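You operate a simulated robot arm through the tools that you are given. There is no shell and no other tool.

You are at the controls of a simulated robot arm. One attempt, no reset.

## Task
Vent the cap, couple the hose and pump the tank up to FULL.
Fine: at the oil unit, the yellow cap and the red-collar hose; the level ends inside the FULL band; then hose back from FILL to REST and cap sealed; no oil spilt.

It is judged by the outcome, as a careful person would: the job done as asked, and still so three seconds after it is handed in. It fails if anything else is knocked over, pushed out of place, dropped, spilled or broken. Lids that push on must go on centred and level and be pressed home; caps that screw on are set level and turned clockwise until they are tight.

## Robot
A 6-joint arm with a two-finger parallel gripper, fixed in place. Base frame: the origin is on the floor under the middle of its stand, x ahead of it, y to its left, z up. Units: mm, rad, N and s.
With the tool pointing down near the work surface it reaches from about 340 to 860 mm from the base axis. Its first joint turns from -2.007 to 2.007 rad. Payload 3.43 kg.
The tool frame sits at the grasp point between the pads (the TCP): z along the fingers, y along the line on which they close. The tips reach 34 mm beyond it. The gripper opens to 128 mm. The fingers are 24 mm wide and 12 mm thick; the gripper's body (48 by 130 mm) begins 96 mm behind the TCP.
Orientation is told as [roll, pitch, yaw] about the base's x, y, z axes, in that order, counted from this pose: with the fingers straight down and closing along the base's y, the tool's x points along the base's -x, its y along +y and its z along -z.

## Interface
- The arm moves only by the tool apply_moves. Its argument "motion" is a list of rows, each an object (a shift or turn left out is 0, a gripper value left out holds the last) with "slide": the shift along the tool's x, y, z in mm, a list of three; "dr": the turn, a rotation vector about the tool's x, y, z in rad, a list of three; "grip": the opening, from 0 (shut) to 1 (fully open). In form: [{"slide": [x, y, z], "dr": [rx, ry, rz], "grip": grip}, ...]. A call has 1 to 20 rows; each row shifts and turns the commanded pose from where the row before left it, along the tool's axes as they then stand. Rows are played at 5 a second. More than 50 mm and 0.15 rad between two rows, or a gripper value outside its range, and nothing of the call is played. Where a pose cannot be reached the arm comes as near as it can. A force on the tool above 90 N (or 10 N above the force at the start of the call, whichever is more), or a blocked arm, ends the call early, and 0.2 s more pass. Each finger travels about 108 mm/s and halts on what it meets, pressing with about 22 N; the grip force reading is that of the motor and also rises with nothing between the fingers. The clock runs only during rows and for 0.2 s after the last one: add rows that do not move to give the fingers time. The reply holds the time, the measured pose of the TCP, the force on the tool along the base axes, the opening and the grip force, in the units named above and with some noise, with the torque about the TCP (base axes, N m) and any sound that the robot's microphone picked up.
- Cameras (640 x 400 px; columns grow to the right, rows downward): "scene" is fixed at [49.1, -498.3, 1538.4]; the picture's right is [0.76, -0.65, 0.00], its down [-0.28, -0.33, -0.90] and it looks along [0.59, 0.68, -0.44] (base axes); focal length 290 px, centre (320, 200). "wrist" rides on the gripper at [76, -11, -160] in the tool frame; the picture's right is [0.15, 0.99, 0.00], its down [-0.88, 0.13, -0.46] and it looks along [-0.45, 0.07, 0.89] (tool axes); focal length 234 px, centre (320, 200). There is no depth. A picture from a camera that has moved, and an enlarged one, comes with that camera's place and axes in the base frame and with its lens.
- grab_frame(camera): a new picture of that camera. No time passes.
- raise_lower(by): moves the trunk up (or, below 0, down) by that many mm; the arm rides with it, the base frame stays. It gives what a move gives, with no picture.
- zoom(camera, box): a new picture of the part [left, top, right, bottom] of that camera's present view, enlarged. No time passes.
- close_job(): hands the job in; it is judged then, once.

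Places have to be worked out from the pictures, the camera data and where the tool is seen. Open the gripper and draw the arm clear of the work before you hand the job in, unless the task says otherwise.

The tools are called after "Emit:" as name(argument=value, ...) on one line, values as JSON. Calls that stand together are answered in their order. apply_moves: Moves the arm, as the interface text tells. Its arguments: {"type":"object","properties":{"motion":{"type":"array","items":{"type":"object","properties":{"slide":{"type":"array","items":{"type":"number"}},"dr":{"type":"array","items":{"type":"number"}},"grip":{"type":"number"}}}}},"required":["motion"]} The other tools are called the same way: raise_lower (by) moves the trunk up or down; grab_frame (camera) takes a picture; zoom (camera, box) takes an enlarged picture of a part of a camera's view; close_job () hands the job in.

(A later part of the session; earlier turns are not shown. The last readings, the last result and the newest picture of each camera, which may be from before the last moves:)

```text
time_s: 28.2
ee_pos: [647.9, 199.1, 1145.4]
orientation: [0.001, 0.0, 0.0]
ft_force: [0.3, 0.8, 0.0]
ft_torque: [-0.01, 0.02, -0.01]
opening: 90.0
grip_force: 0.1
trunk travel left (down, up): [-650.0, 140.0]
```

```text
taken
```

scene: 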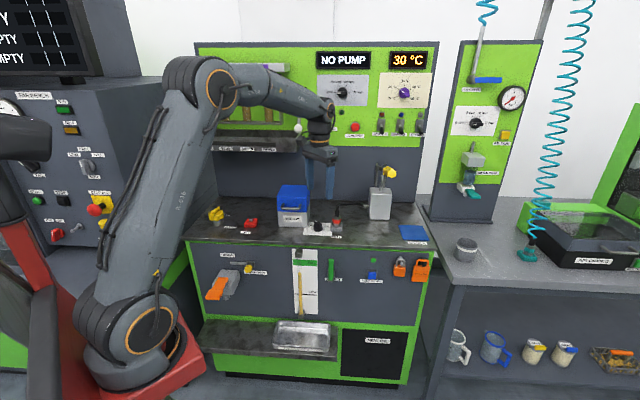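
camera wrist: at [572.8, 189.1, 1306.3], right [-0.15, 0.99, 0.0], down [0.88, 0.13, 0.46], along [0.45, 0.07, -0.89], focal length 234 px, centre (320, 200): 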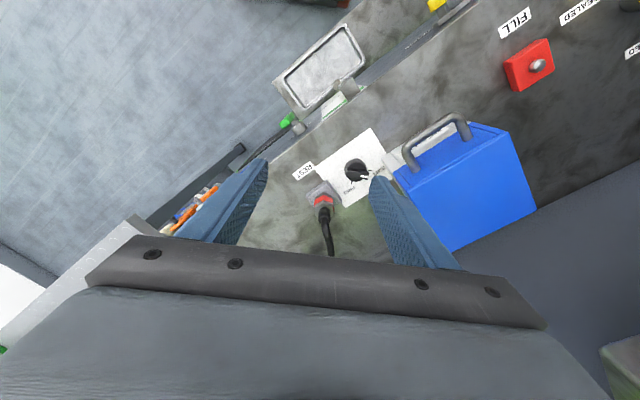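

Emit:
zoom(camera="wrist", box=[270, 150, 390, 260])

Emit:
zoom(camera="scene", box=[300, 180, 400, 245])

Emit:
zoom(camera="wrist", box=[480, 10, 600, 110])

```text
3.64 times, centred on (330, 205) of wrist
camera zoom: at [572.8, 189.1, 1306.3], right [-0.15, 0.99, 0.0], down [0.88, 0.13, 0.46], along [0.45, 0.07, -0.89], focal length 852 px, centre (284, 182)
```

zoom: 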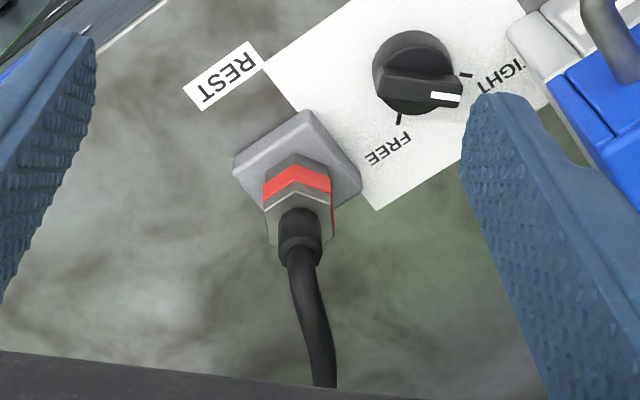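

```text
6.15 times, centred on (350, 212) of scene
camera zoom: at [49.1, -498.3, 1538.4], right [0.76, -0.65, 0.0], down [-0.28, -0.33, -0.9], along [0.59, 0.68, -0.44], focal length 1782 px, centre (135, 123)
```

zoom: 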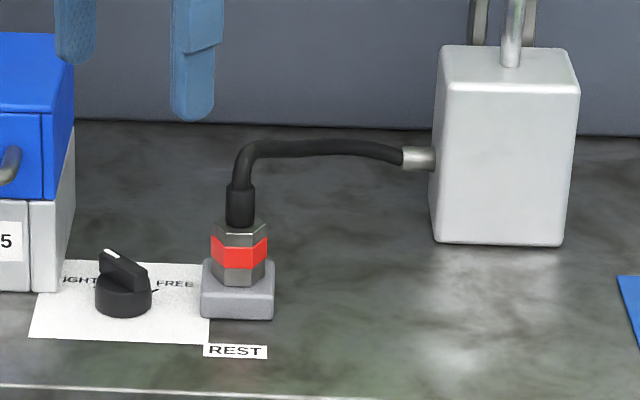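

```text
4.00 times, centred on (540, 60) of wrist
camera zoom: at [572.8, 189.1, 1306.3], right [-0.15, 0.99, 0.0], down [0.88, 0.13, 0.46], along [0.45, 0.07, -0.89], focal length 937 px, centre (-560, 760)
```

zoom: 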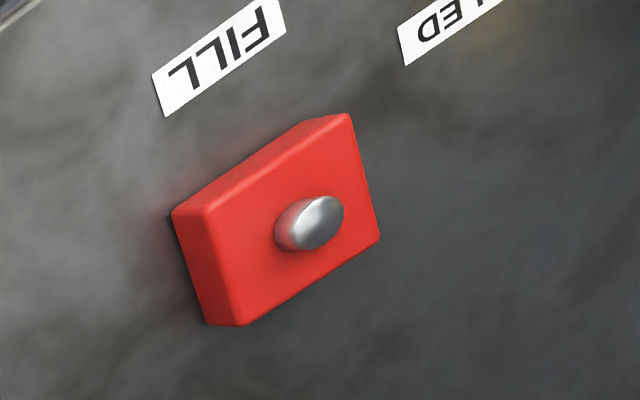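

The coupling sits at about (761, 225), with its hex from z 940 to 968 and flats square to the bench. The hose leaves toward the pump at about -21°. I'll yaw to -45°, so the fingers close on a flat pair with the hose between them, and move above it.

Emit:
apply_moves(motion=[{"dr": [0, 0, 0.131]}, {"dr": [0, 0, 0.131]}, {"dr": [0, 0, 0.131]}, {"dr": [0, 0, 0.131]}, {"dr": [0, 0, 0.131]}, {"dr": [0, 0, 0.131]}, {"slide": [-20.5, 32.8, 0]}, {"slide": [-20.5, 32.8, 0]}, {"slide": [-20.5, 32.8, 0]}, {}])

Emit:
grab_frame(camera="wrist")

Emit:
zoom(camera="wrist", box=[240, 110, 420, 230])

Emit:
zoom(camera="scene", box=[280, 90, 420, 250])

```text
time_s: 30.4
ee_pos: [763.9, 226.4, 1146.0]
orientation: [0.0, 0.002, -0.787]
ft_force: [-0.1, -0.4, -0.7]
ft_torque: [0.01, 0.02, -0.01]
opening: 89.6
grip_force: 0.3
trunk travel left (down, up): [-650.0, 140.0]
```

```text
taken
camera wrist: at [702.1, 272.3, 1306.9], right [0.6, 0.8, 0.0], down [0.71, -0.53, 0.46], along [0.36, -0.27, -0.89], focal length 234 px, centre (320, 200)
```

wrist: 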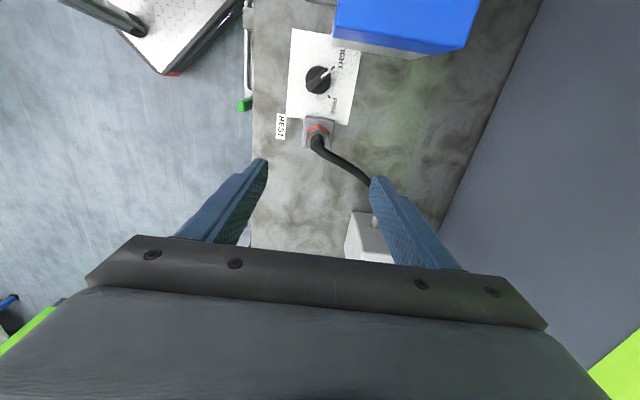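

```text
3.33 times, centred on (330, 170) of wrist
camera zoom: at [702.1, 272.3, 1306.9], right [0.6, 0.8, 0.0], down [0.71, -0.53, 0.46], along [0.36, -0.27, -0.89], focal length 781 px, centre (287, 300)
```

zoom: 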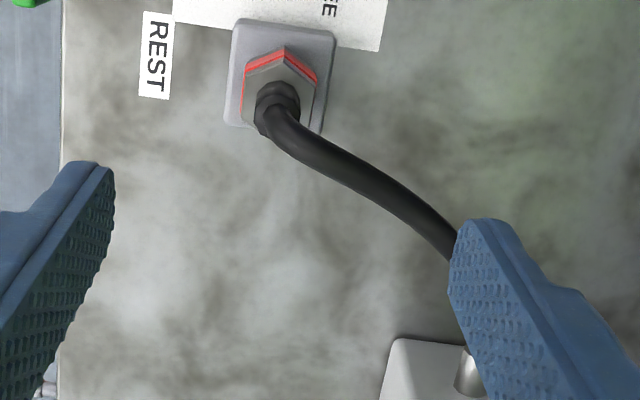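

```text
2.50 times, centred on (350, 170) of scene
camera zoom: at [49.1, -498.3, 1538.4], right [0.76, -0.65, 0.0], down [-0.28, -0.33, -0.9], along [0.59, 0.68, -0.44], focal length 724 px, centre (245, 275)
```

zoom: 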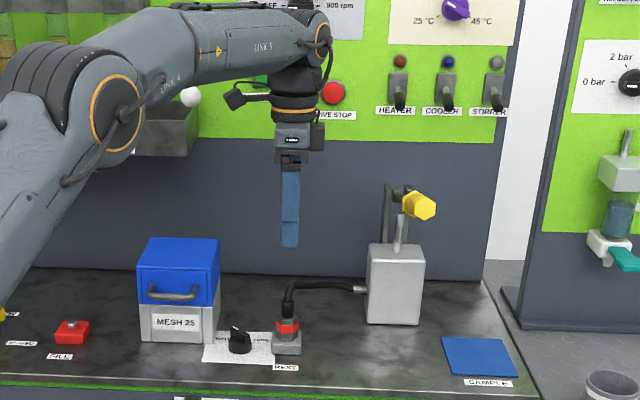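

Seen from above, the hose leaves almost along base +x, so the back finger would foul it at this yaw. The flat pair facing 105° suits better, so I'll rotate to yaw +15° and come down a little for a closer look.

Emit:
apply_moves(motion=[{"dr": [0, 0, -0.131]}, {"dr": [0, 0, -0.131]}, {"dr": [0, 0, -0.131]}, {"dr": [0, 0, -0.131]}, {"dr": [0, 0, -0.131]}, {"dr": [0, 0, -0.131]}, {"dr": [0, 0, -0.131]}, {"dr": [0, 0, -0.131]}, {"slide": [5.8, 1.1, 25]}, {"slide": [0, 0, 25]}, {}])

Emit:
grab_frame(camera="wrist")

Emit:
zoom(camera="wrist", box=[240, 110, 420, 230])

Emit:
zoom(camera="scene", box=[300, 140, 400, 240])

```text
time_s: 32.8
ee_pos: [755.2, 223.3, 1094.1]
orientation: [0.0, 0.001, 0.262]
ft_force: [-0.2, 0.3, -0.1]
ft_torque: [-0.01, -0.04, 0.0]
opening: 89.6
grip_force: 0.0
trunk travel left (down, up): [-650.0, 140.0]
```

```text
taken
camera wrist: at [685.1, 194.6, 1254.4], right [-0.4, 0.92, 0.0], down [0.82, 0.35, 0.46], along [0.42, 0.18, -0.89], focal length 234 px, centre (320, 200)
```

wrist: 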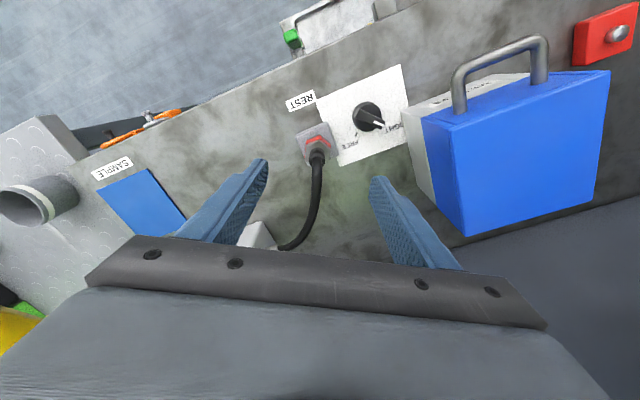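

```text
3.33 times, centred on (330, 170) of wrist
camera zoom: at [685.1, 194.6, 1254.4], right [-0.4, 0.92, 0.0], down [0.82, 0.35, 0.46], along [0.42, 0.18, -0.89], focal length 781 px, centre (287, 300)
```

zoom: 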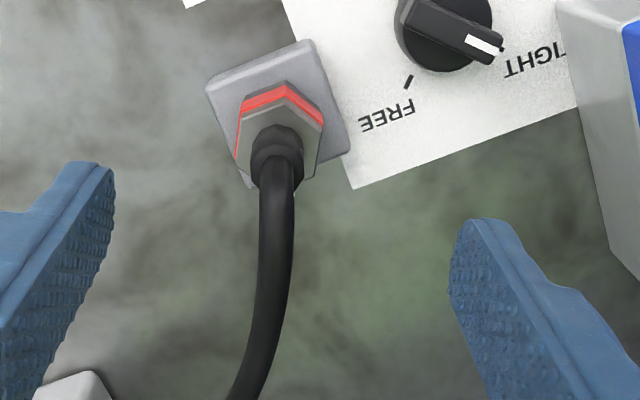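

```text
4.00 times, centred on (350, 190) of scene
camera zoom: at [49.1, -498.3, 1538.4], right [0.76, -0.65, 0.0], down [-0.28, -0.33, -0.9], along [0.59, 0.68, -0.44], focal length 1158 px, centre (200, 240)
```

zoom: 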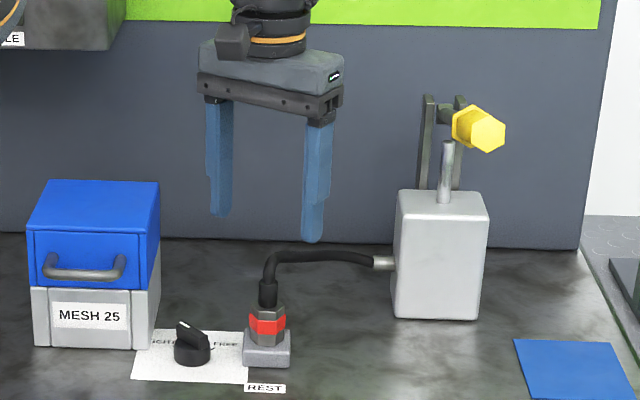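

The hose now runs straight along the tool's -x, the flats face the pads, and the axis is within 2-3 mm. I'll shift over and descend until the tips are about 10 mm above the rest block.

Emit:
apply_moves(motion=[{"slide": [0, -2.2, 25]}, {"slide": [0, 0, 25]}, {"slide": [0, 0, 25]}, {"slide": [0, 0, 22]}, {"slide": [0, 0, 19]}, {}])

Emit:
zoom(camera="wrist", box=[220, 110, 420, 250])

Emit:
zoom(camera="scene", box=[310, 180, 370, 240])

```text
time_s: 34.2
ee_pos: [755.8, 224.4, 979.2]
orientation: [-0.002, 0.0, 0.262]
ft_force: [-0.1, 0.3, -0.2]
ft_torque: [0.02, 0.0, -0.01]
opening: 89.7
grip_force: 0.1
trunk travel left (down, up): [-650.0, 140.0]
```

```text
2.86 times, centred on (320, 180) of wrist
camera zoom: at [686.6, 194.7, 1138.7], right [-0.4, 0.92, 0.0], down [0.82, 0.35, 0.46], along [0.42, 0.18, -0.89], focal length 669 px, centre (320, 257)
```

zoom: 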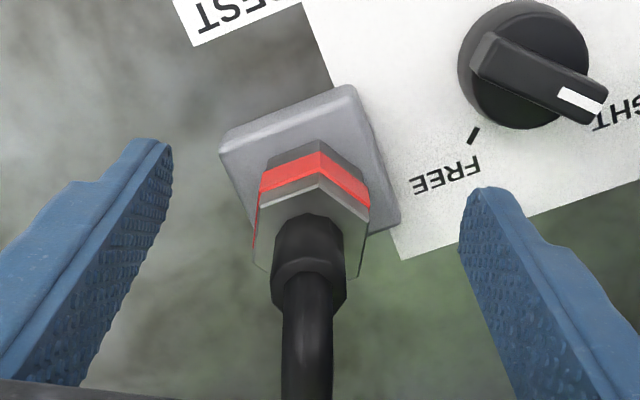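

```text
6.67 times, centred on (340, 210) of scene
camera zoom: at [49.1, -498.3, 1538.4], right [0.76, -0.65, 0.0], down [-0.28, -0.33, -0.9], along [0.59, 0.68, -0.44], focal length 1931 px, centre (187, 133)
```

zoom: 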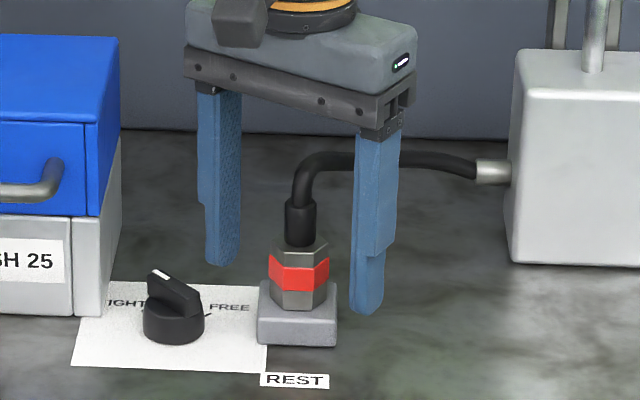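

The fingers straddle the coupling, and it is about 3 mm beyond the axis in -x and 2 mm toward -y in the tool frame. I'll centre on it and close.

Emit:
apply_moves(motion=[{"slide": [-3, -1.9, 0]}, {"grip": 0.45}, {"grip": 0.3}, {"grip": 0.2}, {"grip": 0.15}, {"grip": 0.15}, {}])

Emit:
zoom(camera="wrist", box=[220, 110, 420, 250])

Emit:
zoom(camera="scene", box=[310, 180, 370, 240])

```text
time_s: 35.8
ee_pos: [759.0, 223.0, 977.7]
orientation: [0.001, 0.0, 0.261]
ft_force: [-0.1, -2.2, -0.2]
ft_torque: [-0.11, -0.05, 0.04]
opening: 29.3
grip_force: 22.3
trunk travel left (down, up): [-650.0, 140.0]
```

```text
2.86 times, centred on (320, 180) of wrist
camera zoom: at [689.9, 193.3, 1139.0], right [-0.4, 0.92, 0.0], down [0.82, 0.35, 0.46], along [0.42, 0.18, -0.89], focal length 669 px, centre (320, 257)
```

zoom: 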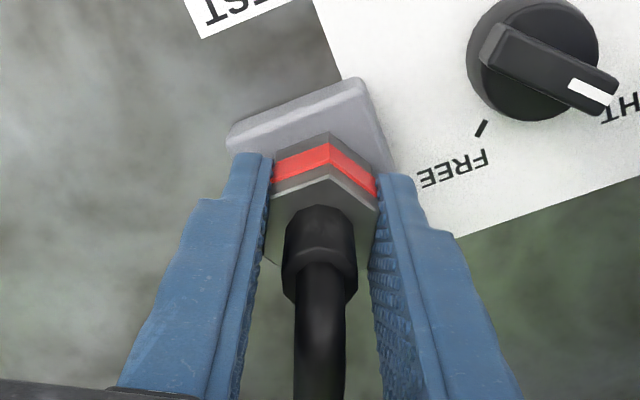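

```text
6.67 times, centred on (340, 210) of scene
camera zoom: at [49.1, -498.3, 1538.4], right [0.76, -0.65, 0.0], down [-0.28, -0.33, -0.9], along [0.59, 0.68, -0.44], focal length 1931 px, centre (187, 133)
```

zoom: 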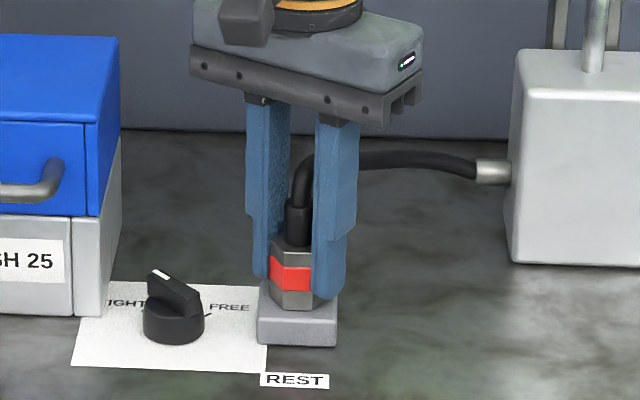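

I have a clean grip at 29.3 mm with almost no side force (rest grasp pose 759, 223, 977.7, yaw 0.262). I'll lift slowly and watch the force.

Emit:
apply_moves(motion=[{"slide": [0, 0, -4]}, {"slide": [0, 0, -4]}, {}])

Emit:
zoom(camera="scene", box=[310, 180, 370, 240])

```text
time_s: 36.6
ee_pos: [759.0, 222.4, 987.8]
orientation: [0.0, 0.0, 0.262]
ft_force: [-0.6, 0.2, -0.6]
ft_torque: [-0.01, 0.02, -0.02]
opening: 29.3
grip_force: 21.7
trunk travel left (down, up): [-650.0, 140.0]
```

```text
6.67 times, centred on (340, 210) of scene
camera zoom: at [49.1, -498.3, 1538.4], right [0.76, -0.65, 0.0], down [-0.28, -0.33, -0.9], along [0.59, 0.68, -0.44], focal length 1931 px, centre (187, 133)
```

zoom: 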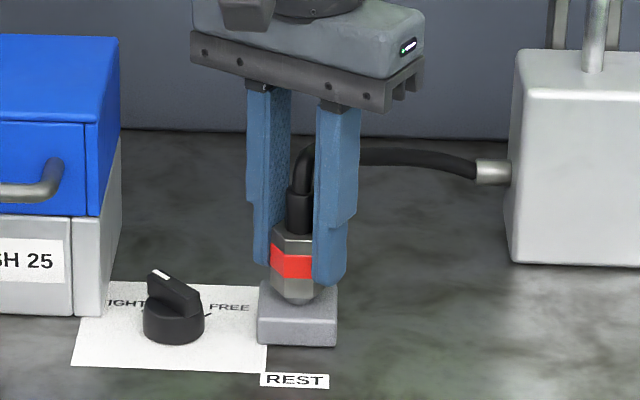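

The coupling lifts off freely. I'll raise it well above the filter (top about z 1045), carry it along the bench front to just in front of FILL, then check.

Emit:
apply_moves(motion=[{"slide": [0, 0, -38]}, {"slide": [0, 0, -38]}, {"slide": [0, 0, -38]}, {"slide": [0, 0, -38]}, {}])

Emit:
grab_frame(camera="wrist")

Emit:
zoom(camera="scene", box=[270, 120, 410, 240])

```text
time_s: 37.8
ee_pos: [761.1, 220.0, 1138.2]
orientation: [-0.001, 0.0, 0.262]
ft_force: [-0.9, -0.3, -0.2]
ft_torque: [-0.01, 0.0, 0.03]
opening: 29.3
grip_force: 22.3
trunk travel left (down, up): [-650.0, 140.0]
```

```text
taken
camera wrist: at [690.9, 191.1, 1299.0], right [-0.4, 0.92, 0.0], down [0.82, 0.35, 0.46], along [0.42, 0.18, -0.89], focal length 234 px, centre (320, 200)
```

wrist: 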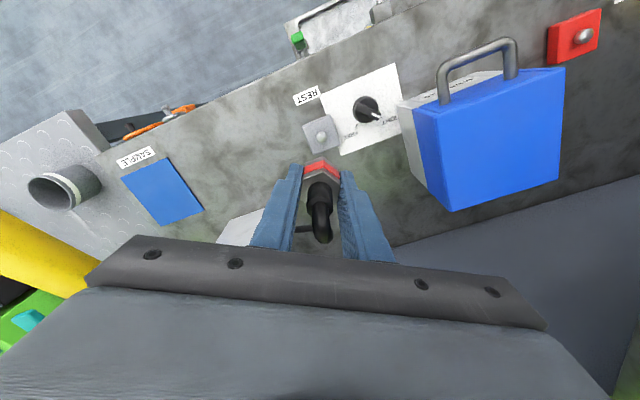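

```text
3.33 times, centred on (340, 180) of scene
camera zoom: at [49.1, -498.3, 1538.4], right [0.76, -0.65, 0.0], down [-0.28, -0.33, -0.9], along [0.59, 0.68, -0.44], focal length 965 px, centre (253, 267)
```

zoom: 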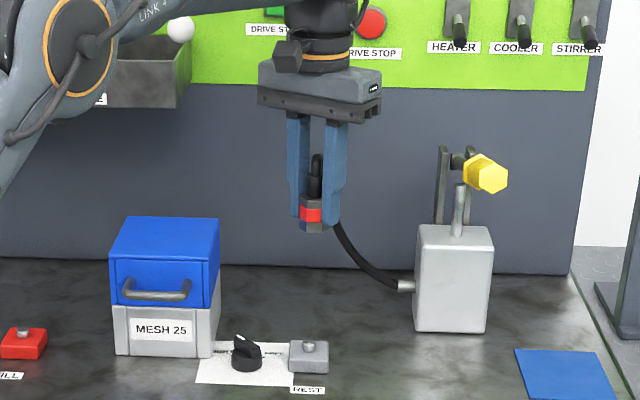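

The coupling is up and the hose follows; REST has the same kind of nub as FILL, which lies at about (512.5, 478). I'll carry it over to just in front of FILL and rotate the tool by -60° so the hose trails along the tool's -x.

Emit:
apply_moves(motion=[{"slide": [27.1, 36, 0]}, {"slide": [27.1, 36, 0]}, {"slide": [27.1, 36, 0]}, {"slide": [27.1, 36, 0]}, {"slide": [27.1, 36, 0]}, {"slide": [27.1, 36, 0]}, {"slide": [27.1, 36, 0]}, {"slide": [27.1, 36, 0]}, {"dr": [0, 0, 0.131]}, {"dr": [0, 0, 0.131]}, {"dr": [0, 0, 0.131]}, {"dr": [0, 0, 0.131]}, {"dr": [0, 0, 0.131]}, {"dr": [0, 0, 0.131]}, {"dr": [0, 0, 0.131]}, {"dr": [0, 0, 0.131]}, {}])

Emit:
grab_frame(camera="wrist")

Emit:
zoom(camera="scene", box=[190, 100, 410, 250])

```text
time_s: 41.4
ee_pos: [474.8, 444.8, 1138.3]
orientation: [-0.001, 0.0, -0.79]
ft_force: [0.4, -0.6, -1.7]
ft_torque: [0.02, 0.03, 0.02]
opening: 29.5
grip_force: 21.9
trunk travel left (down, up): [-650.0, 140.0]
```

```text
taken
camera wrist: at [414.1, 491.3, 1298.6], right [0.6, 0.8, 0.0], down [0.71, -0.53, 0.46], along [0.36, -0.27, -0.89], focal length 234 px, centre (320, 200)
```

wrist: 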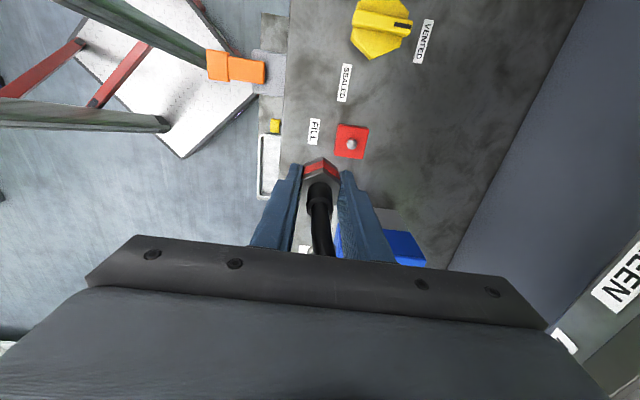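

```text
2.67 times, centred on (300, 175) of scene
camera zoom: at [49.1, -498.3, 1538.4], right [0.76, -0.65, 0.0], down [-0.28, -0.33, -0.9], along [0.59, 0.68, -0.44], focal length 772 px, centre (373, 267)
```

zoom: 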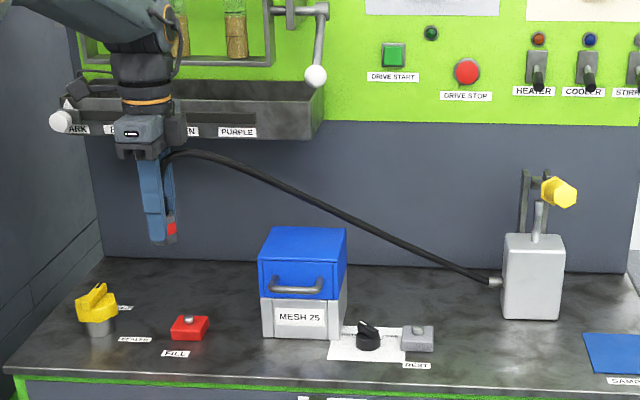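

FILL's nub triangulates to (512, 478), matching earlier. I'll come down in front, then slide back over the nub under the tray height and inspect.

Emit:
apply_moves(motion=[{"slide": [0, 0, 36]}, {"slide": [0, 0, 36]}, {"slide": [0, 0, 36]}, {"slide": [-1.3, 25, 0]}, {"slide": [-1.3, 24.8, 0]}, {}])

Emit:
grab_frame(camera="wrist")

Emit:
zoom(camera="scene", box=[210, 160, 290, 240])

```text
time_s: 42.8
ee_pos: [512.9, 477.8, 1030.7]
orientation: [-0.001, 0.001, -0.788]
ft_force: [0.7, 0.2, -1.2]
ft_torque: [0.01, 0.02, 0.02]
opening: 29.3
grip_force: 22.1
trunk travel left (down, up): [-650.0, 140.0]
```

```text
taken
camera wrist: at [451.2, 524.0, 1190.5], right [0.6, 0.8, 0.0], down [0.71, -0.53, 0.46], along [0.37, -0.27, -0.89], focal length 234 px, centre (320, 200)
```

wrist: 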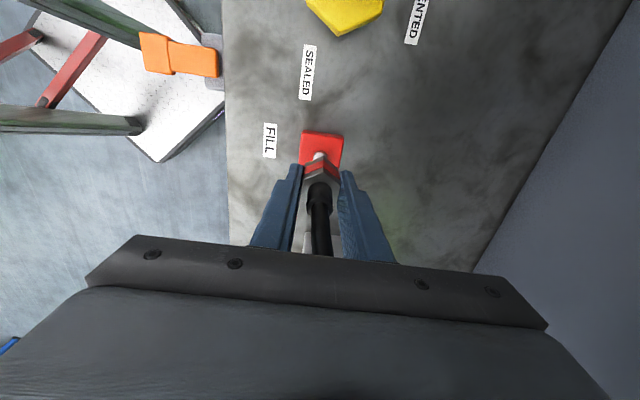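

```text
5.00 times, centred on (250, 200) of scene
camera zoom: at [49.1, -498.3, 1538.4], right [0.76, -0.65, 0.0], down [-0.28, -0.33, -0.9], along [0.59, 0.68, -0.44], focal length 1448 px, centre (670, 200)
```

zoom: 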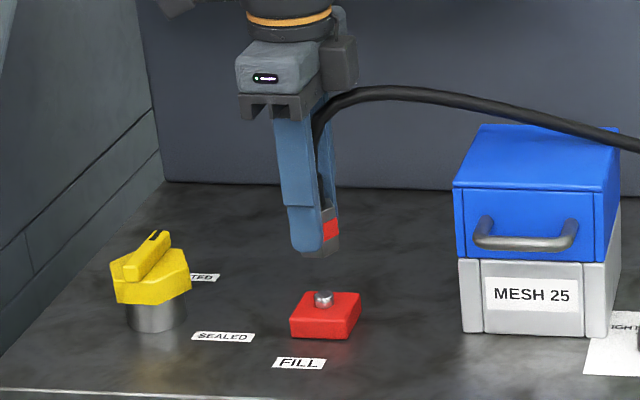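

The nub shows just at the coupling's foot. I'll zoom both views for the fine alignment.

Emit:
zoom(camera="wrist", box=[270, 110, 370, 200])

Emit:
zoom(camera="scene", box=[255, 200, 295, 235])

```text
4.44 times, centred on (320, 155) of wrist
camera zoom: at [451.2, 524.0, 1190.5], right [0.6, 0.8, 0.0], down [0.71, -0.53, 0.46], along [0.37, -0.27, -0.89], focal length 1041 px, centre (320, 400)
```

zoom: 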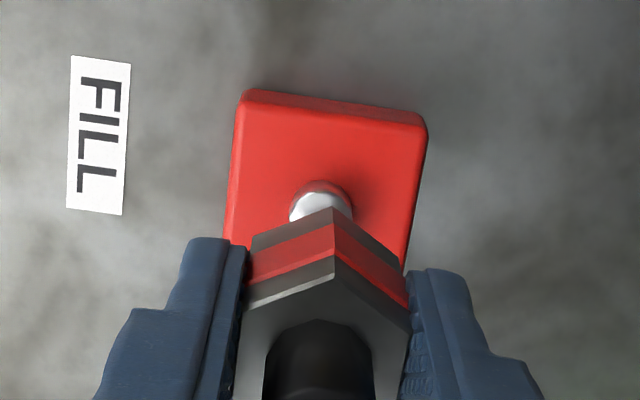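

```text
11.43 times, centred on (275, 218) of scene
camera zoom: at [49.1, -498.3, 1538.4], right [0.76, -0.65, 0.0], down [-0.28, -0.33, -0.9], along [0.59, 0.68, -0.44], focal length 3310 px, centre (834, 0)
```

zoom: 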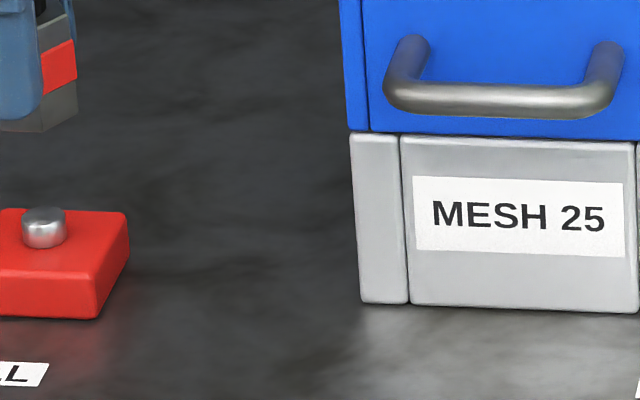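

The nub and coupling axes agree within about 1 mm. I'll descend most of the way, then in small steps watching the force.

Emit:
apply_moves(motion=[{"slide": [-0.4, 0.4, 15]}, {"slide": [0, 0, 12]}, {"slide": [0, 0, 10]}, {"slide": [0, 0, 5]}, {}])

Emit:
zoom(camera="wrist", box=[270, 110, 370, 200])

Emit:
zoom(camera="scene", box=[220, 180, 280, 240])

```text
time_s: 44.0
ee_pos: [510.5, 477.2, 988.7]
orientation: [0.0, -0.002, -0.787]
ft_force: [0.6, 0.1, -0.8]
ft_torque: [0.0, 0.03, -0.05]
opening: 29.5
grip_force: 21.0
trunk travel left (down, up): [-650.0, 140.0]
```

```text
4.44 times, centred on (320, 155) of wrist
camera zoom: at [449.8, 524.1, 1148.3], right [0.6, 0.8, 0.0], down [0.71, -0.53, 0.46], along [0.37, -0.27, -0.89], focal length 1041 px, centre (320, 400)
```

zoom: 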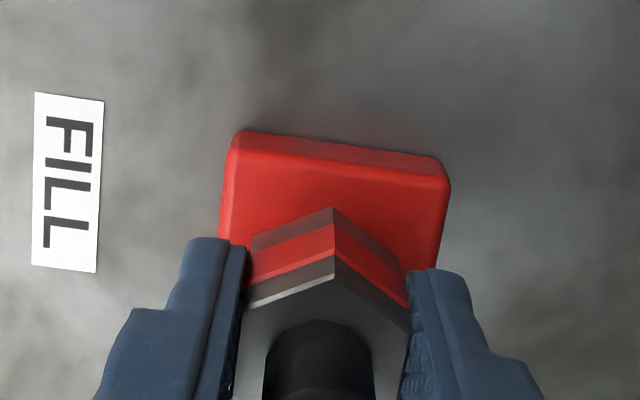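

```text
6.67 times, centred on (250, 210) of scene
camera zoom: at [49.1, -498.3, 1538.4], right [0.76, -0.65, 0.0], down [-0.28, -0.33, -0.9], along [0.59, 0.68, -0.44], focal length 1931 px, centre (787, 133)
```

zoom: 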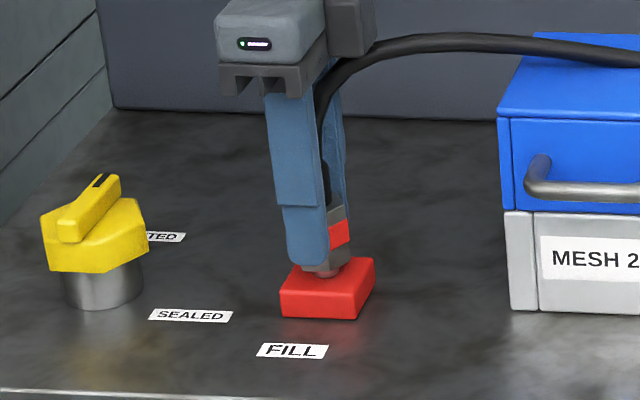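

It's going on straight with no side force. I'll continue in small steps until it seats.

Emit:
apply_moves(motion=[{"slide": [0, 0, 3]}, {"slide": [0, 0, 3]}, {"slide": [0, 0, 2]}, {"slide": [0, 0, 2]}, {}])

Emit:
zoom(camera="scene", box=[220, 180, 280, 240])

```text
time_s: 45.2
ee_pos: [511.9, 477.9, 980.0]
orientation: [-0.001, 0.001, -0.788]
ft_force: [-0.9, 0.2, 3.0]
ft_torque: [0.02, 0.02, 0.04]
opening: 29.1
grip_force: 22.0
trunk travel left (down, up): [-650.0, 140.0]
```

```text
6.67 times, centred on (250, 210) of scene
camera zoom: at [49.1, -498.3, 1538.4], right [0.76, -0.65, 0.0], down [-0.28, -0.33, -0.9], along [0.59, 0.68, -0.44], focal length 1931 px, centre (787, 133)
```

zoom: 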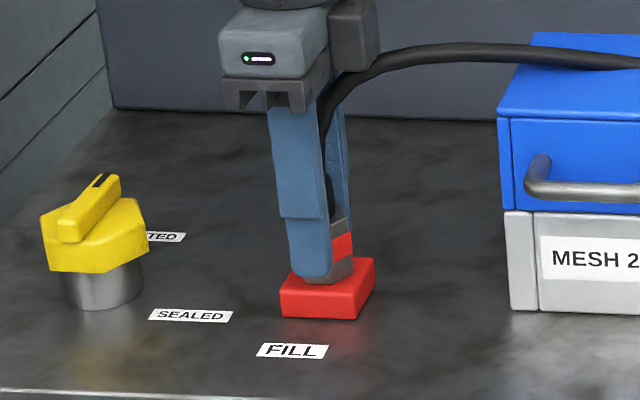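

A contact force of 3 N is starting. I'll press on a bit further in 1-2 mm steps to push it home.

Emit:
apply_moves(motion=[{"slide": [0, 0, 1]}, {"slide": [0, 0, 1]}, {"slide": [0, 0, 1]}, {"slide": [0, 0, 1]}, {}])

Emit:
zoom(camera="scene", box=[220, 180, 280, 240])

```text
time_s: 46.4
ee_pos: [512.6, 476.9, 975.9]
orientation: [0.003, 0.001, -0.787]
ft_force: [-3.9, 0.6, 16.6]
ft_torque: [-0.04, 0.1, 0.0]
opening: 29.4
grip_force: 21.4
trunk travel left (down, up): [-650.0, 140.0]
```

```text
6.67 times, centred on (250, 210) of scene
camera zoom: at [49.1, -498.3, 1538.4], right [0.76, -0.65, 0.0], down [-0.28, -0.33, -0.9], along [0.59, 0.68, -0.44], focal length 1931 px, centre (787, 133)
```

zoom: 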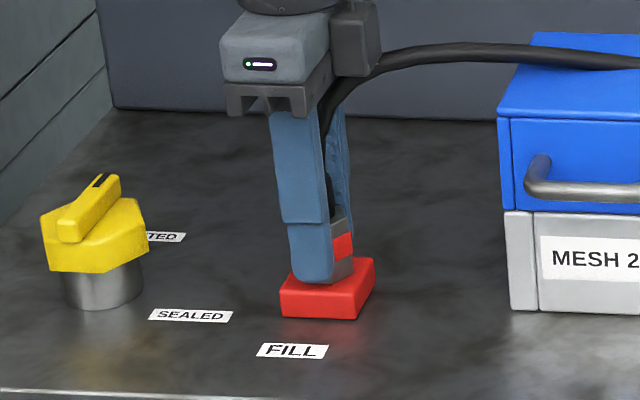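

The force is up to 16.6 N and the hex foot is on the red block. One more small press, then I'll release and check it's level and seated.

Emit:
apply_moves(motion=[{"slide": [0, 0, 1]}, {"slide": [0, 0, 1]}, {}])

Emit:
zoom(camera="wrist", box=[270, 110, 370, 200])

Emit:
zoom(camera="scene", box=[255, 200, 285, 230])

```text
time_s: 47.2
ee_pos: [512.1, 477.6, 974.8]
orientation: [0.001, 0.0, -0.788]
ft_force: [-3.1, 1.8, 16.3]
ft_torque: [0.03, 0.09, 0.02]
opening: 29.6
grip_force: 21.7
trunk travel left (down, up): [-650.0, 140.0]
```

```text
4.44 times, centred on (320, 155) of wrist
camera zoom: at [451.5, 523.7, 1133.9], right [0.6, 0.8, 0.0], down [0.71, -0.53, 0.46], along [0.37, -0.27, -0.89], focal length 1041 px, centre (320, 400)
```

zoom: 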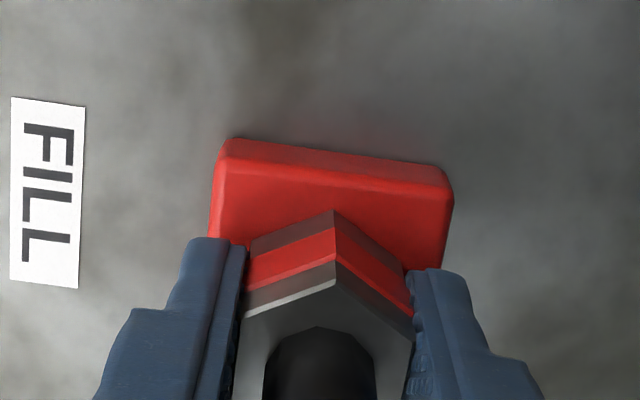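

```text
13.33 times, centred on (270, 215) of scene
camera zoom: at [49.1, -498.3, 1538.4], right [0.76, -0.65, 0.0], down [-0.28, -0.33, -0.9], along [0.59, 0.68, -0.44], focal length 3861 px, centre (987, 0)
```

zoom: 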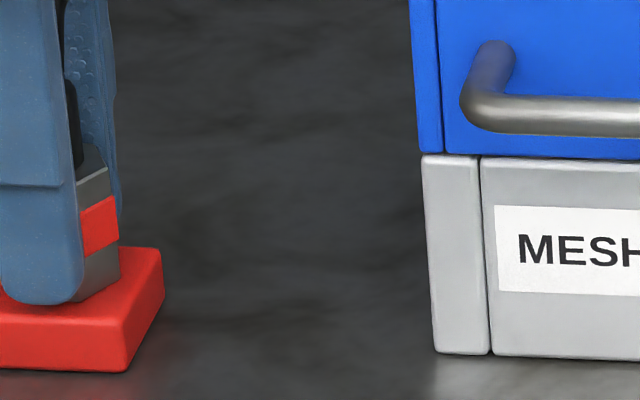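

The coupling is on the block and the fingers now just slide on it, so it is seated. I'll open and lift away a little to check that it stays put.

Emit:
apply_moves(motion=[{"grip": 0.6}, {"grip": 0.6}, {"slide": [0, 0, -20]}, {"slide": [0, 0, -20]}, {"slide": [0, 0, -20]}, {}])

Emit:
zoom(camera="wrist", box=[220, 80, 420, 230])

Emit:
zoom(camera="scene", box=[230, 170, 310, 240])

```text
time_s: 48.6
ee_pos: [512.2, 476.8, 1033.5]
orientation: [-0.001, 0.0, -0.787]
ft_force: [-0.3, 0.0, -0.8]
ft_torque: [0.02, 0.0, 0.02]
opening: 76.6
grip_force: 0.0
trunk travel left (down, up): [-650.0, 140.0]
```

```text
2.67 times, centred on (320, 155) of wrist
camera zoom: at [450.9, 523.4, 1193.1], right [0.6, 0.8, 0.0], down [0.71, -0.53, 0.46], along [0.37, -0.27, -0.89], focal length 624 px, centre (320, 320)
```

zoom: 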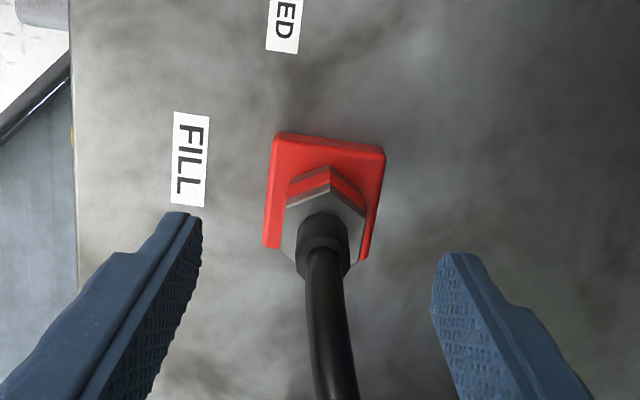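

```text
5.71 times, centred on (270, 205) of scene
camera zoom: at [49.1, -498.3, 1538.4], right [0.76, -0.65, 0.0], down [-0.28, -0.33, -0.9], along [0.59, 0.68, -0.44], focal length 1655 px, centre (606, 171)
```

zoom: 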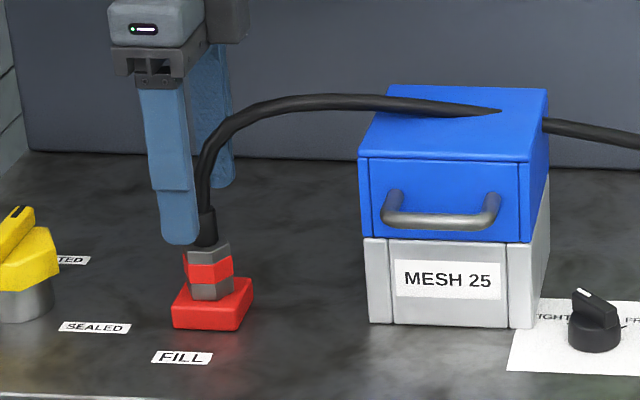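

The coupling is seated level on FILL and stays there. I'll back out upward, retreat to the front and turn the tool to face the pump (yaw +0.79).

Emit:
apply_moves(motion=[{"slide": [0, 0, -39]}, {"slide": [0, 0, -39]}, {"slide": [0, 0, -39]}, {"slide": [0, -46.5, 0]}, {"slide": [0, -46.5, 0]}, {"slide": [0, -46.5, 0]}, {"dr": [0, 0, -0.1318]}, {"dr": [0, 0, -0.1318]}, {"dr": [0, 0, -0.1318]}, {"dr": [0, 0, -0.1318]}, {"dr": [0, 0, -0.1318]}, {"dr": [0, 0, -0.1318]}, {"dr": [0, 0, -0.1318]}, {"dr": [0, 0, -0.1318]}, {"dr": [0, 0, -0.1318]}, {"dr": [0, 0, -0.1318]}, {"dr": [0, 0, -0.1318]}, {"dr": [0, 0, -0.1318]}, {}])

Emit:
zoom(camera="scene", box=[190, 100, 410, 320])

```text
time_s: 52.6
ee_pos: [412.6, 380.5, 1149.9]
orientation: [-0.001, -0.001, 0.797]
ft_force: [-0.4, 0.3, -0.3]
ft_torque: [0.04, 0.0, 0.01]
opening: 77.0
grip_force: 0.0
trunk travel left (down, up): [-650.0, 140.0]
```

```text
1.82 times, centred on (300, 210) of scene
camera zoom: at [49.1, -498.3, 1538.4], right [0.76, -0.65, 0.0], down [-0.28, -0.33, -0.9], along [0.59, 0.68, -0.44], focal length 526 px, centre (356, 182)
```

zoom: 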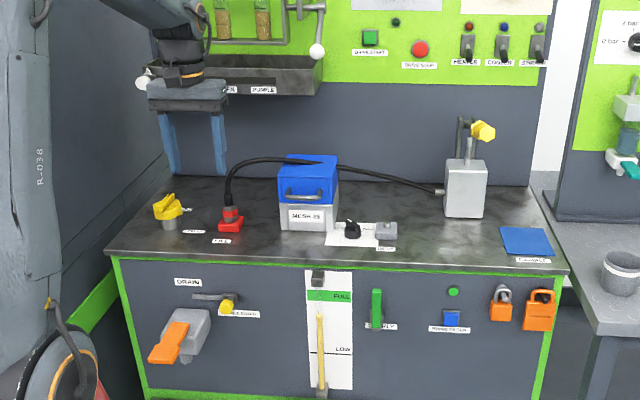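

I'll travel along the bench front toward the pump, rising to about z 1270.

Emit:
apply_moves(motion=[{"slide": [0, -44, -10]}, {"slide": [0, -44, -10]}, {"slide": [0, -44, -10]}, {"slide": [0, -44, -10]}, {"slide": [0, -44, -10]}, {"slide": [0, -44, -10]}, {"slide": [0, -44, -10]}, {"slide": [0, -44, -10]}, {"slide": [0, -44, -10]}, {"slide": [0, -44, -10]}, {"slide": [0, -44, -10]}, {"slide": [0, -44, -10]}, {}])

Emit:
grab_frame(camera="wrist")

Emit:
grab_frame(camera="scene")

```text
time_s: 55.4
ee_pos: [789.5, 8.0, 1265.1]
orientation: [0.002, 0.002, 0.794]
ft_force: [0.4, 0.7, 0.1]
ft_torque: [0.03, 0.03, 0.02]
opening: 76.9
grip_force: 0.0
out of reach, approached as far as the arm can: row 12
trunk travel left (down, up): [-650.0, 140.0]
```

```text
taken
camera wrist: at [745.7, -52.8, 1424.9], right [-0.81, 0.59, 0.0], down [0.53, 0.72, 0.45], along [0.27, 0.37, -0.89], focal length 234 px, centre (320, 200)
```

wrist: 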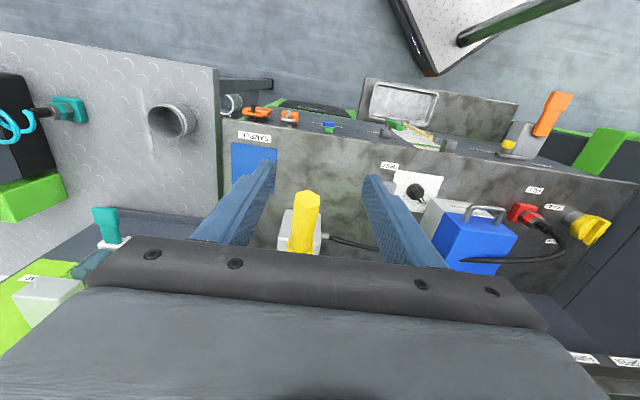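

```text
taken
```

scene: 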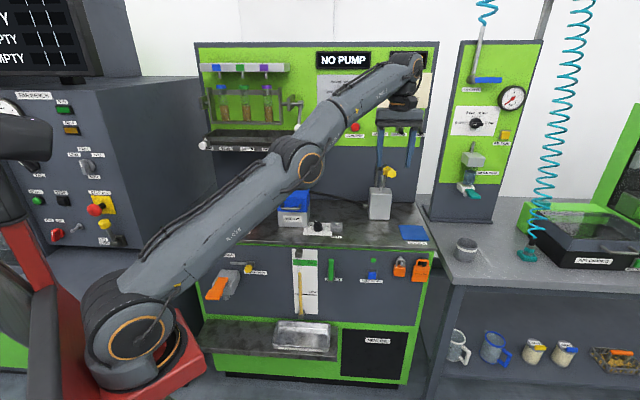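

The arm can't quite reach with the tool vertical there, but the handle is framed well between the fingers. Tilting the tool forward 45° brings the wrist closer, so I'll do that and look.

Emit:
apply_moves(motion=[{"dr": [0, -0.131, 0]}, {"dr": [0, -0.131, 0]}, {"dr": [0, -0.131, 0]}, {"dr": [0, -0.131, 0]}, {"dr": [0, -0.131, 0]}, {"dr": [0, -0.13, 0]}, {}])

Emit:
grab_frame(camera="wrist")

Emit:
grab_frame(camera="scene")

```text
time_s: 57.0
ee_pos: [787.1, 8.3, 1267.2]
orientation: [0.0, -0.788, 0.792]
ft_force: [0.8, -0.4, -0.3]
ft_torque: [-0.04, -0.01, -0.02]
opening: 76.9
grip_force: 0.0
trunk travel left (down, up): [-650.0, 140.0]
```

```text
taken
camera wrist: at [679.2, -117.6, 1325.7], right [-0.78, 0.62, -0.1], down [0.12, 0.3, 0.95], along [0.62, 0.72, -0.31], focal length 234 px, centre (320, 200)
```

wrist: 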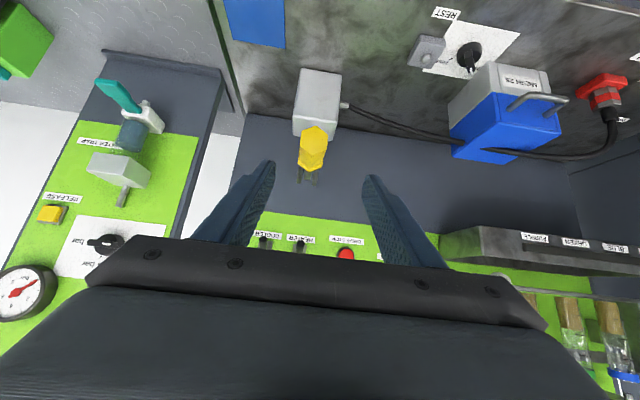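

```text
taken
```

scene: 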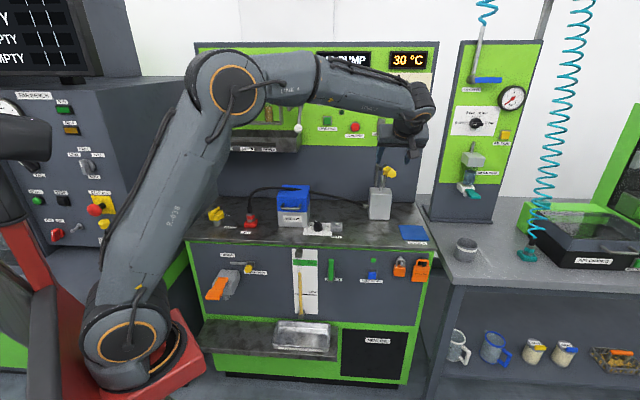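

I'll zoom in on the handle from here to refine its position.

Emit:
zoom(camera="wrist", box=[260, 60, 380, 200])

Emit:
zoom(camera="scene", box=[350, 80, 450, 230])

Emit:
zoom(camera="scene", box=[280, 240, 350, 320])

```text
2.86 times, centred on (320, 130) of wrist
camera zoom: at [679.2, -117.6, 1325.7], right [-0.78, 0.62, -0.1], down [0.12, 0.3, 0.95], along [0.62, 0.72, -0.31], focal length 669 px, centre (320, 400)
```

zoom: 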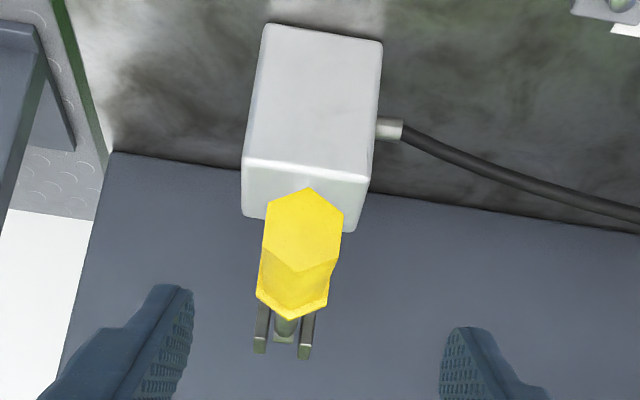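

```text
2.67 times, centred on (400, 155) of scene
camera zoom: at [49.1, -498.3, 1538.4], right [0.76, -0.65, 0.0], down [-0.28, -0.33, -0.9], along [0.59, 0.68, -0.44], focal length 772 px, centre (107, 320)
```

zoom: 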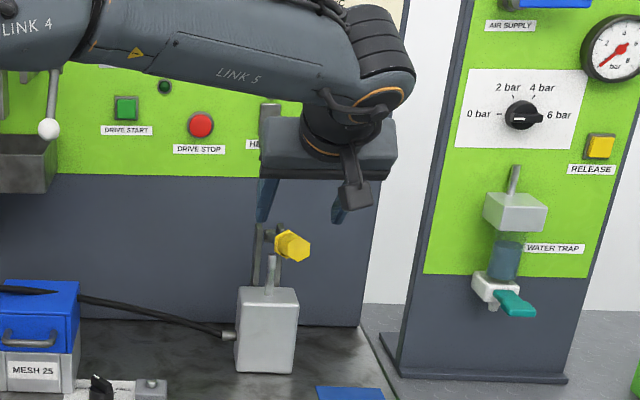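

```text
5.00 times, centred on (315, 280) of scene
camera zoom: at [49.1, -498.3, 1538.4], right [0.76, -0.65, 0.0], down [-0.28, -0.33, -0.9], along [0.59, 0.68, -0.44], focal length 1448 px, centre (345, -200)
```

zoom: 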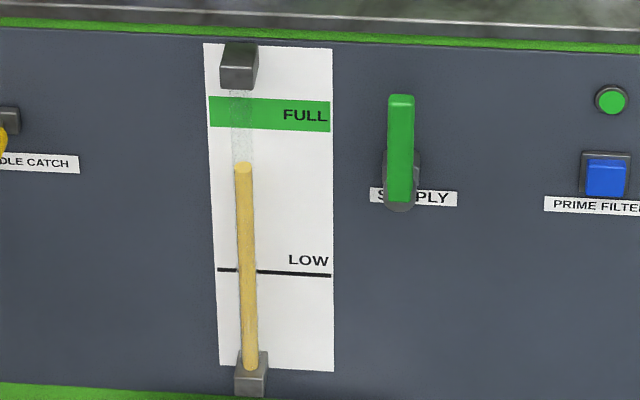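

The handle end face is near (817-828, 30, 1197), and it lies straight ahead along my tool axis. I'll align sideways and advance most of the way with the fingers straddling it.

Emit:
apply_moves(motion=[{"slide": [6.4, -9.3, 0]}, {"slide": [0, 0, 30]}, {"slide": [0, 0, 30]}, {}])

Emit:
grab_frame(camera="wrist")

Emit:
zoom(camera="scene", box=[360, 100, 440, 220])

```text
time_s: 58.0
ee_pos: [820.5, 29.9, 1219.1]
orientation: [0.001, -0.786, 0.794]
ft_force: [-0.8, 0.3, -0.3]
ft_torque: [-0.01, -0.02, 0.01]
opening: 77.1
grip_force: 0.0
trunk travel left (down, up): [-650.0, 140.0]
```

```text
taken
camera wrist: at [712.2, -95.5, 1278.5], right [-0.78, 0.62, -0.1], down [0.12, 0.31, 0.94], along [0.62, 0.72, -0.31], focal length 234 px, centre (320, 200)
```

wrist: 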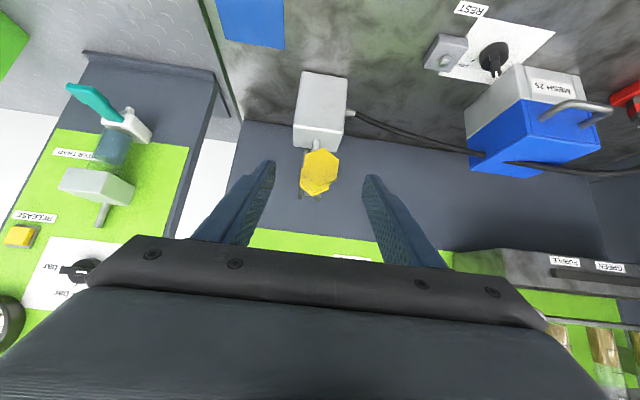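

```text
3.33 times, centred on (400, 160) of scene
camera zoom: at [49.1, -498.3, 1538.4], right [0.76, -0.65, 0.0], down [-0.28, -0.33, -0.9], along [0.59, 0.68, -0.44], focal length 965 px, centre (53, 333)
```

zoom: 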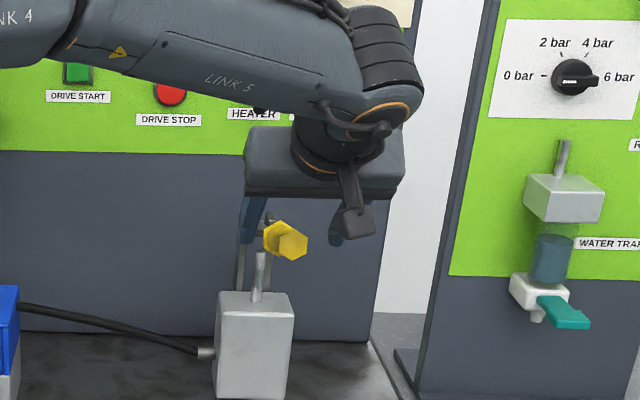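

Alignment is good: the handle axis lies between the fingers. I'll advance the last 40 mm and close on the handle.

Emit:
apply_moves(motion=[{"slide": [0, 0, 20]}, {"slide": [0, 0, 20]}, {"grip": 0.4}, {"grip": 0.25}, {"grip": 0.12}, {"grip": 0.12}, {"grip": 0.12}])

Emit:
zoom(camera="wrist", box=[220, 80, 420, 260])

Emit:
zoom(camera="scene", box=[360, 100, 440, 220])

```text
time_s: 59.6
ee_pos: [840.5, 48.7, 1190.6]
orientation: [0.001, -0.785, 0.792]
ft_force: [8.3, -3.3, -0.3]
ft_torque: [-0.12, -0.64, -1.81]
opening: 31.8
grip_force: 45.3
trunk travel left (down, up): [-650.0, 140.0]
```

```text
2.22 times, centred on (320, 170) of wrist
camera zoom: at [732.0, -76.7, 1250.6], right [-0.78, 0.62, -0.1], down [0.12, 0.31, 0.94], along [0.62, 0.72, -0.31], focal length 520 px, centre (320, 267)
```

zoom: 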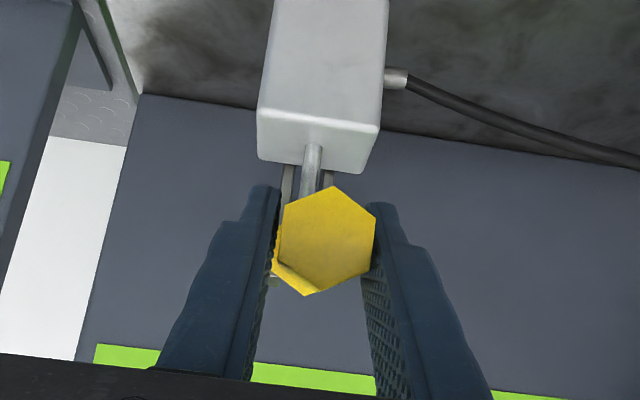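

```text
3.33 times, centred on (400, 160) of scene
camera zoom: at [49.1, -498.3, 1538.4], right [0.76, -0.65, 0.0], down [-0.28, -0.33, -0.9], along [0.59, 0.68, -0.44], focal length 965 px, centre (53, 333)
```

zoom: 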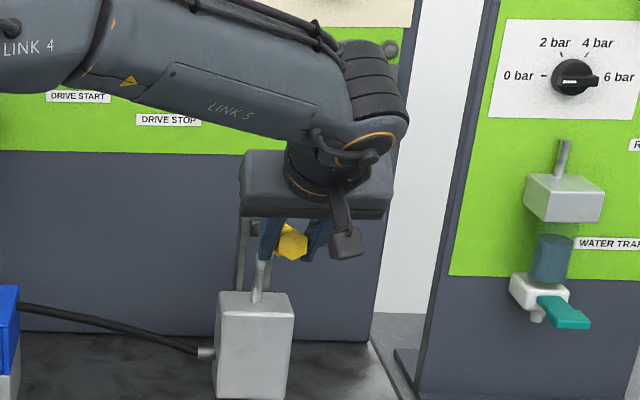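

I have the handle firmly at 31.8 mm. Now the first slow part of the down-stroke along the arc about the pivot, watching forces and the gauge.

Emit:
apply_moves(motion=[{"slide": [0, -1.3, 0]}, {"slide": [10.5, 0, 6.1], "dr": [0, -0.05, 0]}, {"slide": [10.5, 0, 6.1], "dr": [0, -0.05, 0]}, {}])

Emit:
zoom(camera="wrist", box=[220, 80, 420, 260])

Emit:
zoom(camera="scene", box=[280, 240, 350, 320])

```text
time_s: 60.6
ee_pos: [837.1, 44.8, 1167.1]
orientation: [0.002, -0.886, 0.794]
ft_force: [-8.3, -4.8, 0.5]
ft_torque: [-0.45, 0.14, -1.71]
opening: 31.8
grip_force: 45.2
trunk travel left (down, up): [-650.0, 140.0]
```

```text
2.22 times, centred on (320, 170) of wrist
camera zoom: at [724.7, -84.8, 1210.0], right [-0.77, 0.63, -0.11], down [0.05, 0.24, 0.97], along [0.64, 0.74, -0.21], focal length 520 px, centre (320, 267)
```

zoom: 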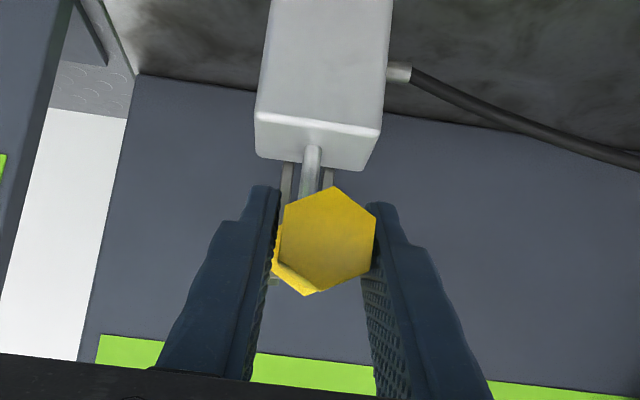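

```text
5.00 times, centred on (315, 280) of scene
camera zoom: at [49.1, -498.3, 1538.4], right [0.76, -0.65, 0.0], down [-0.28, -0.33, -0.9], along [0.59, 0.68, -0.44], focal length 1448 px, centre (345, -200)
```

zoom: 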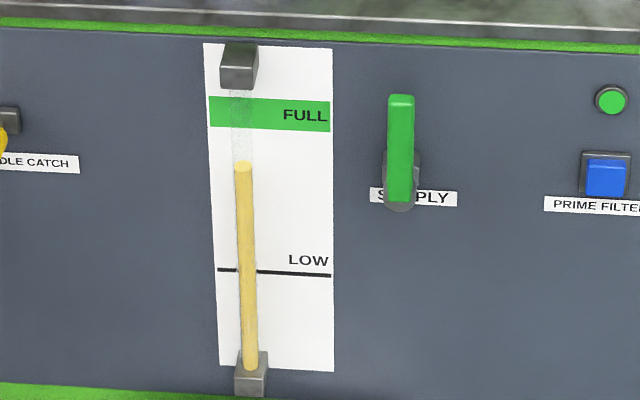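

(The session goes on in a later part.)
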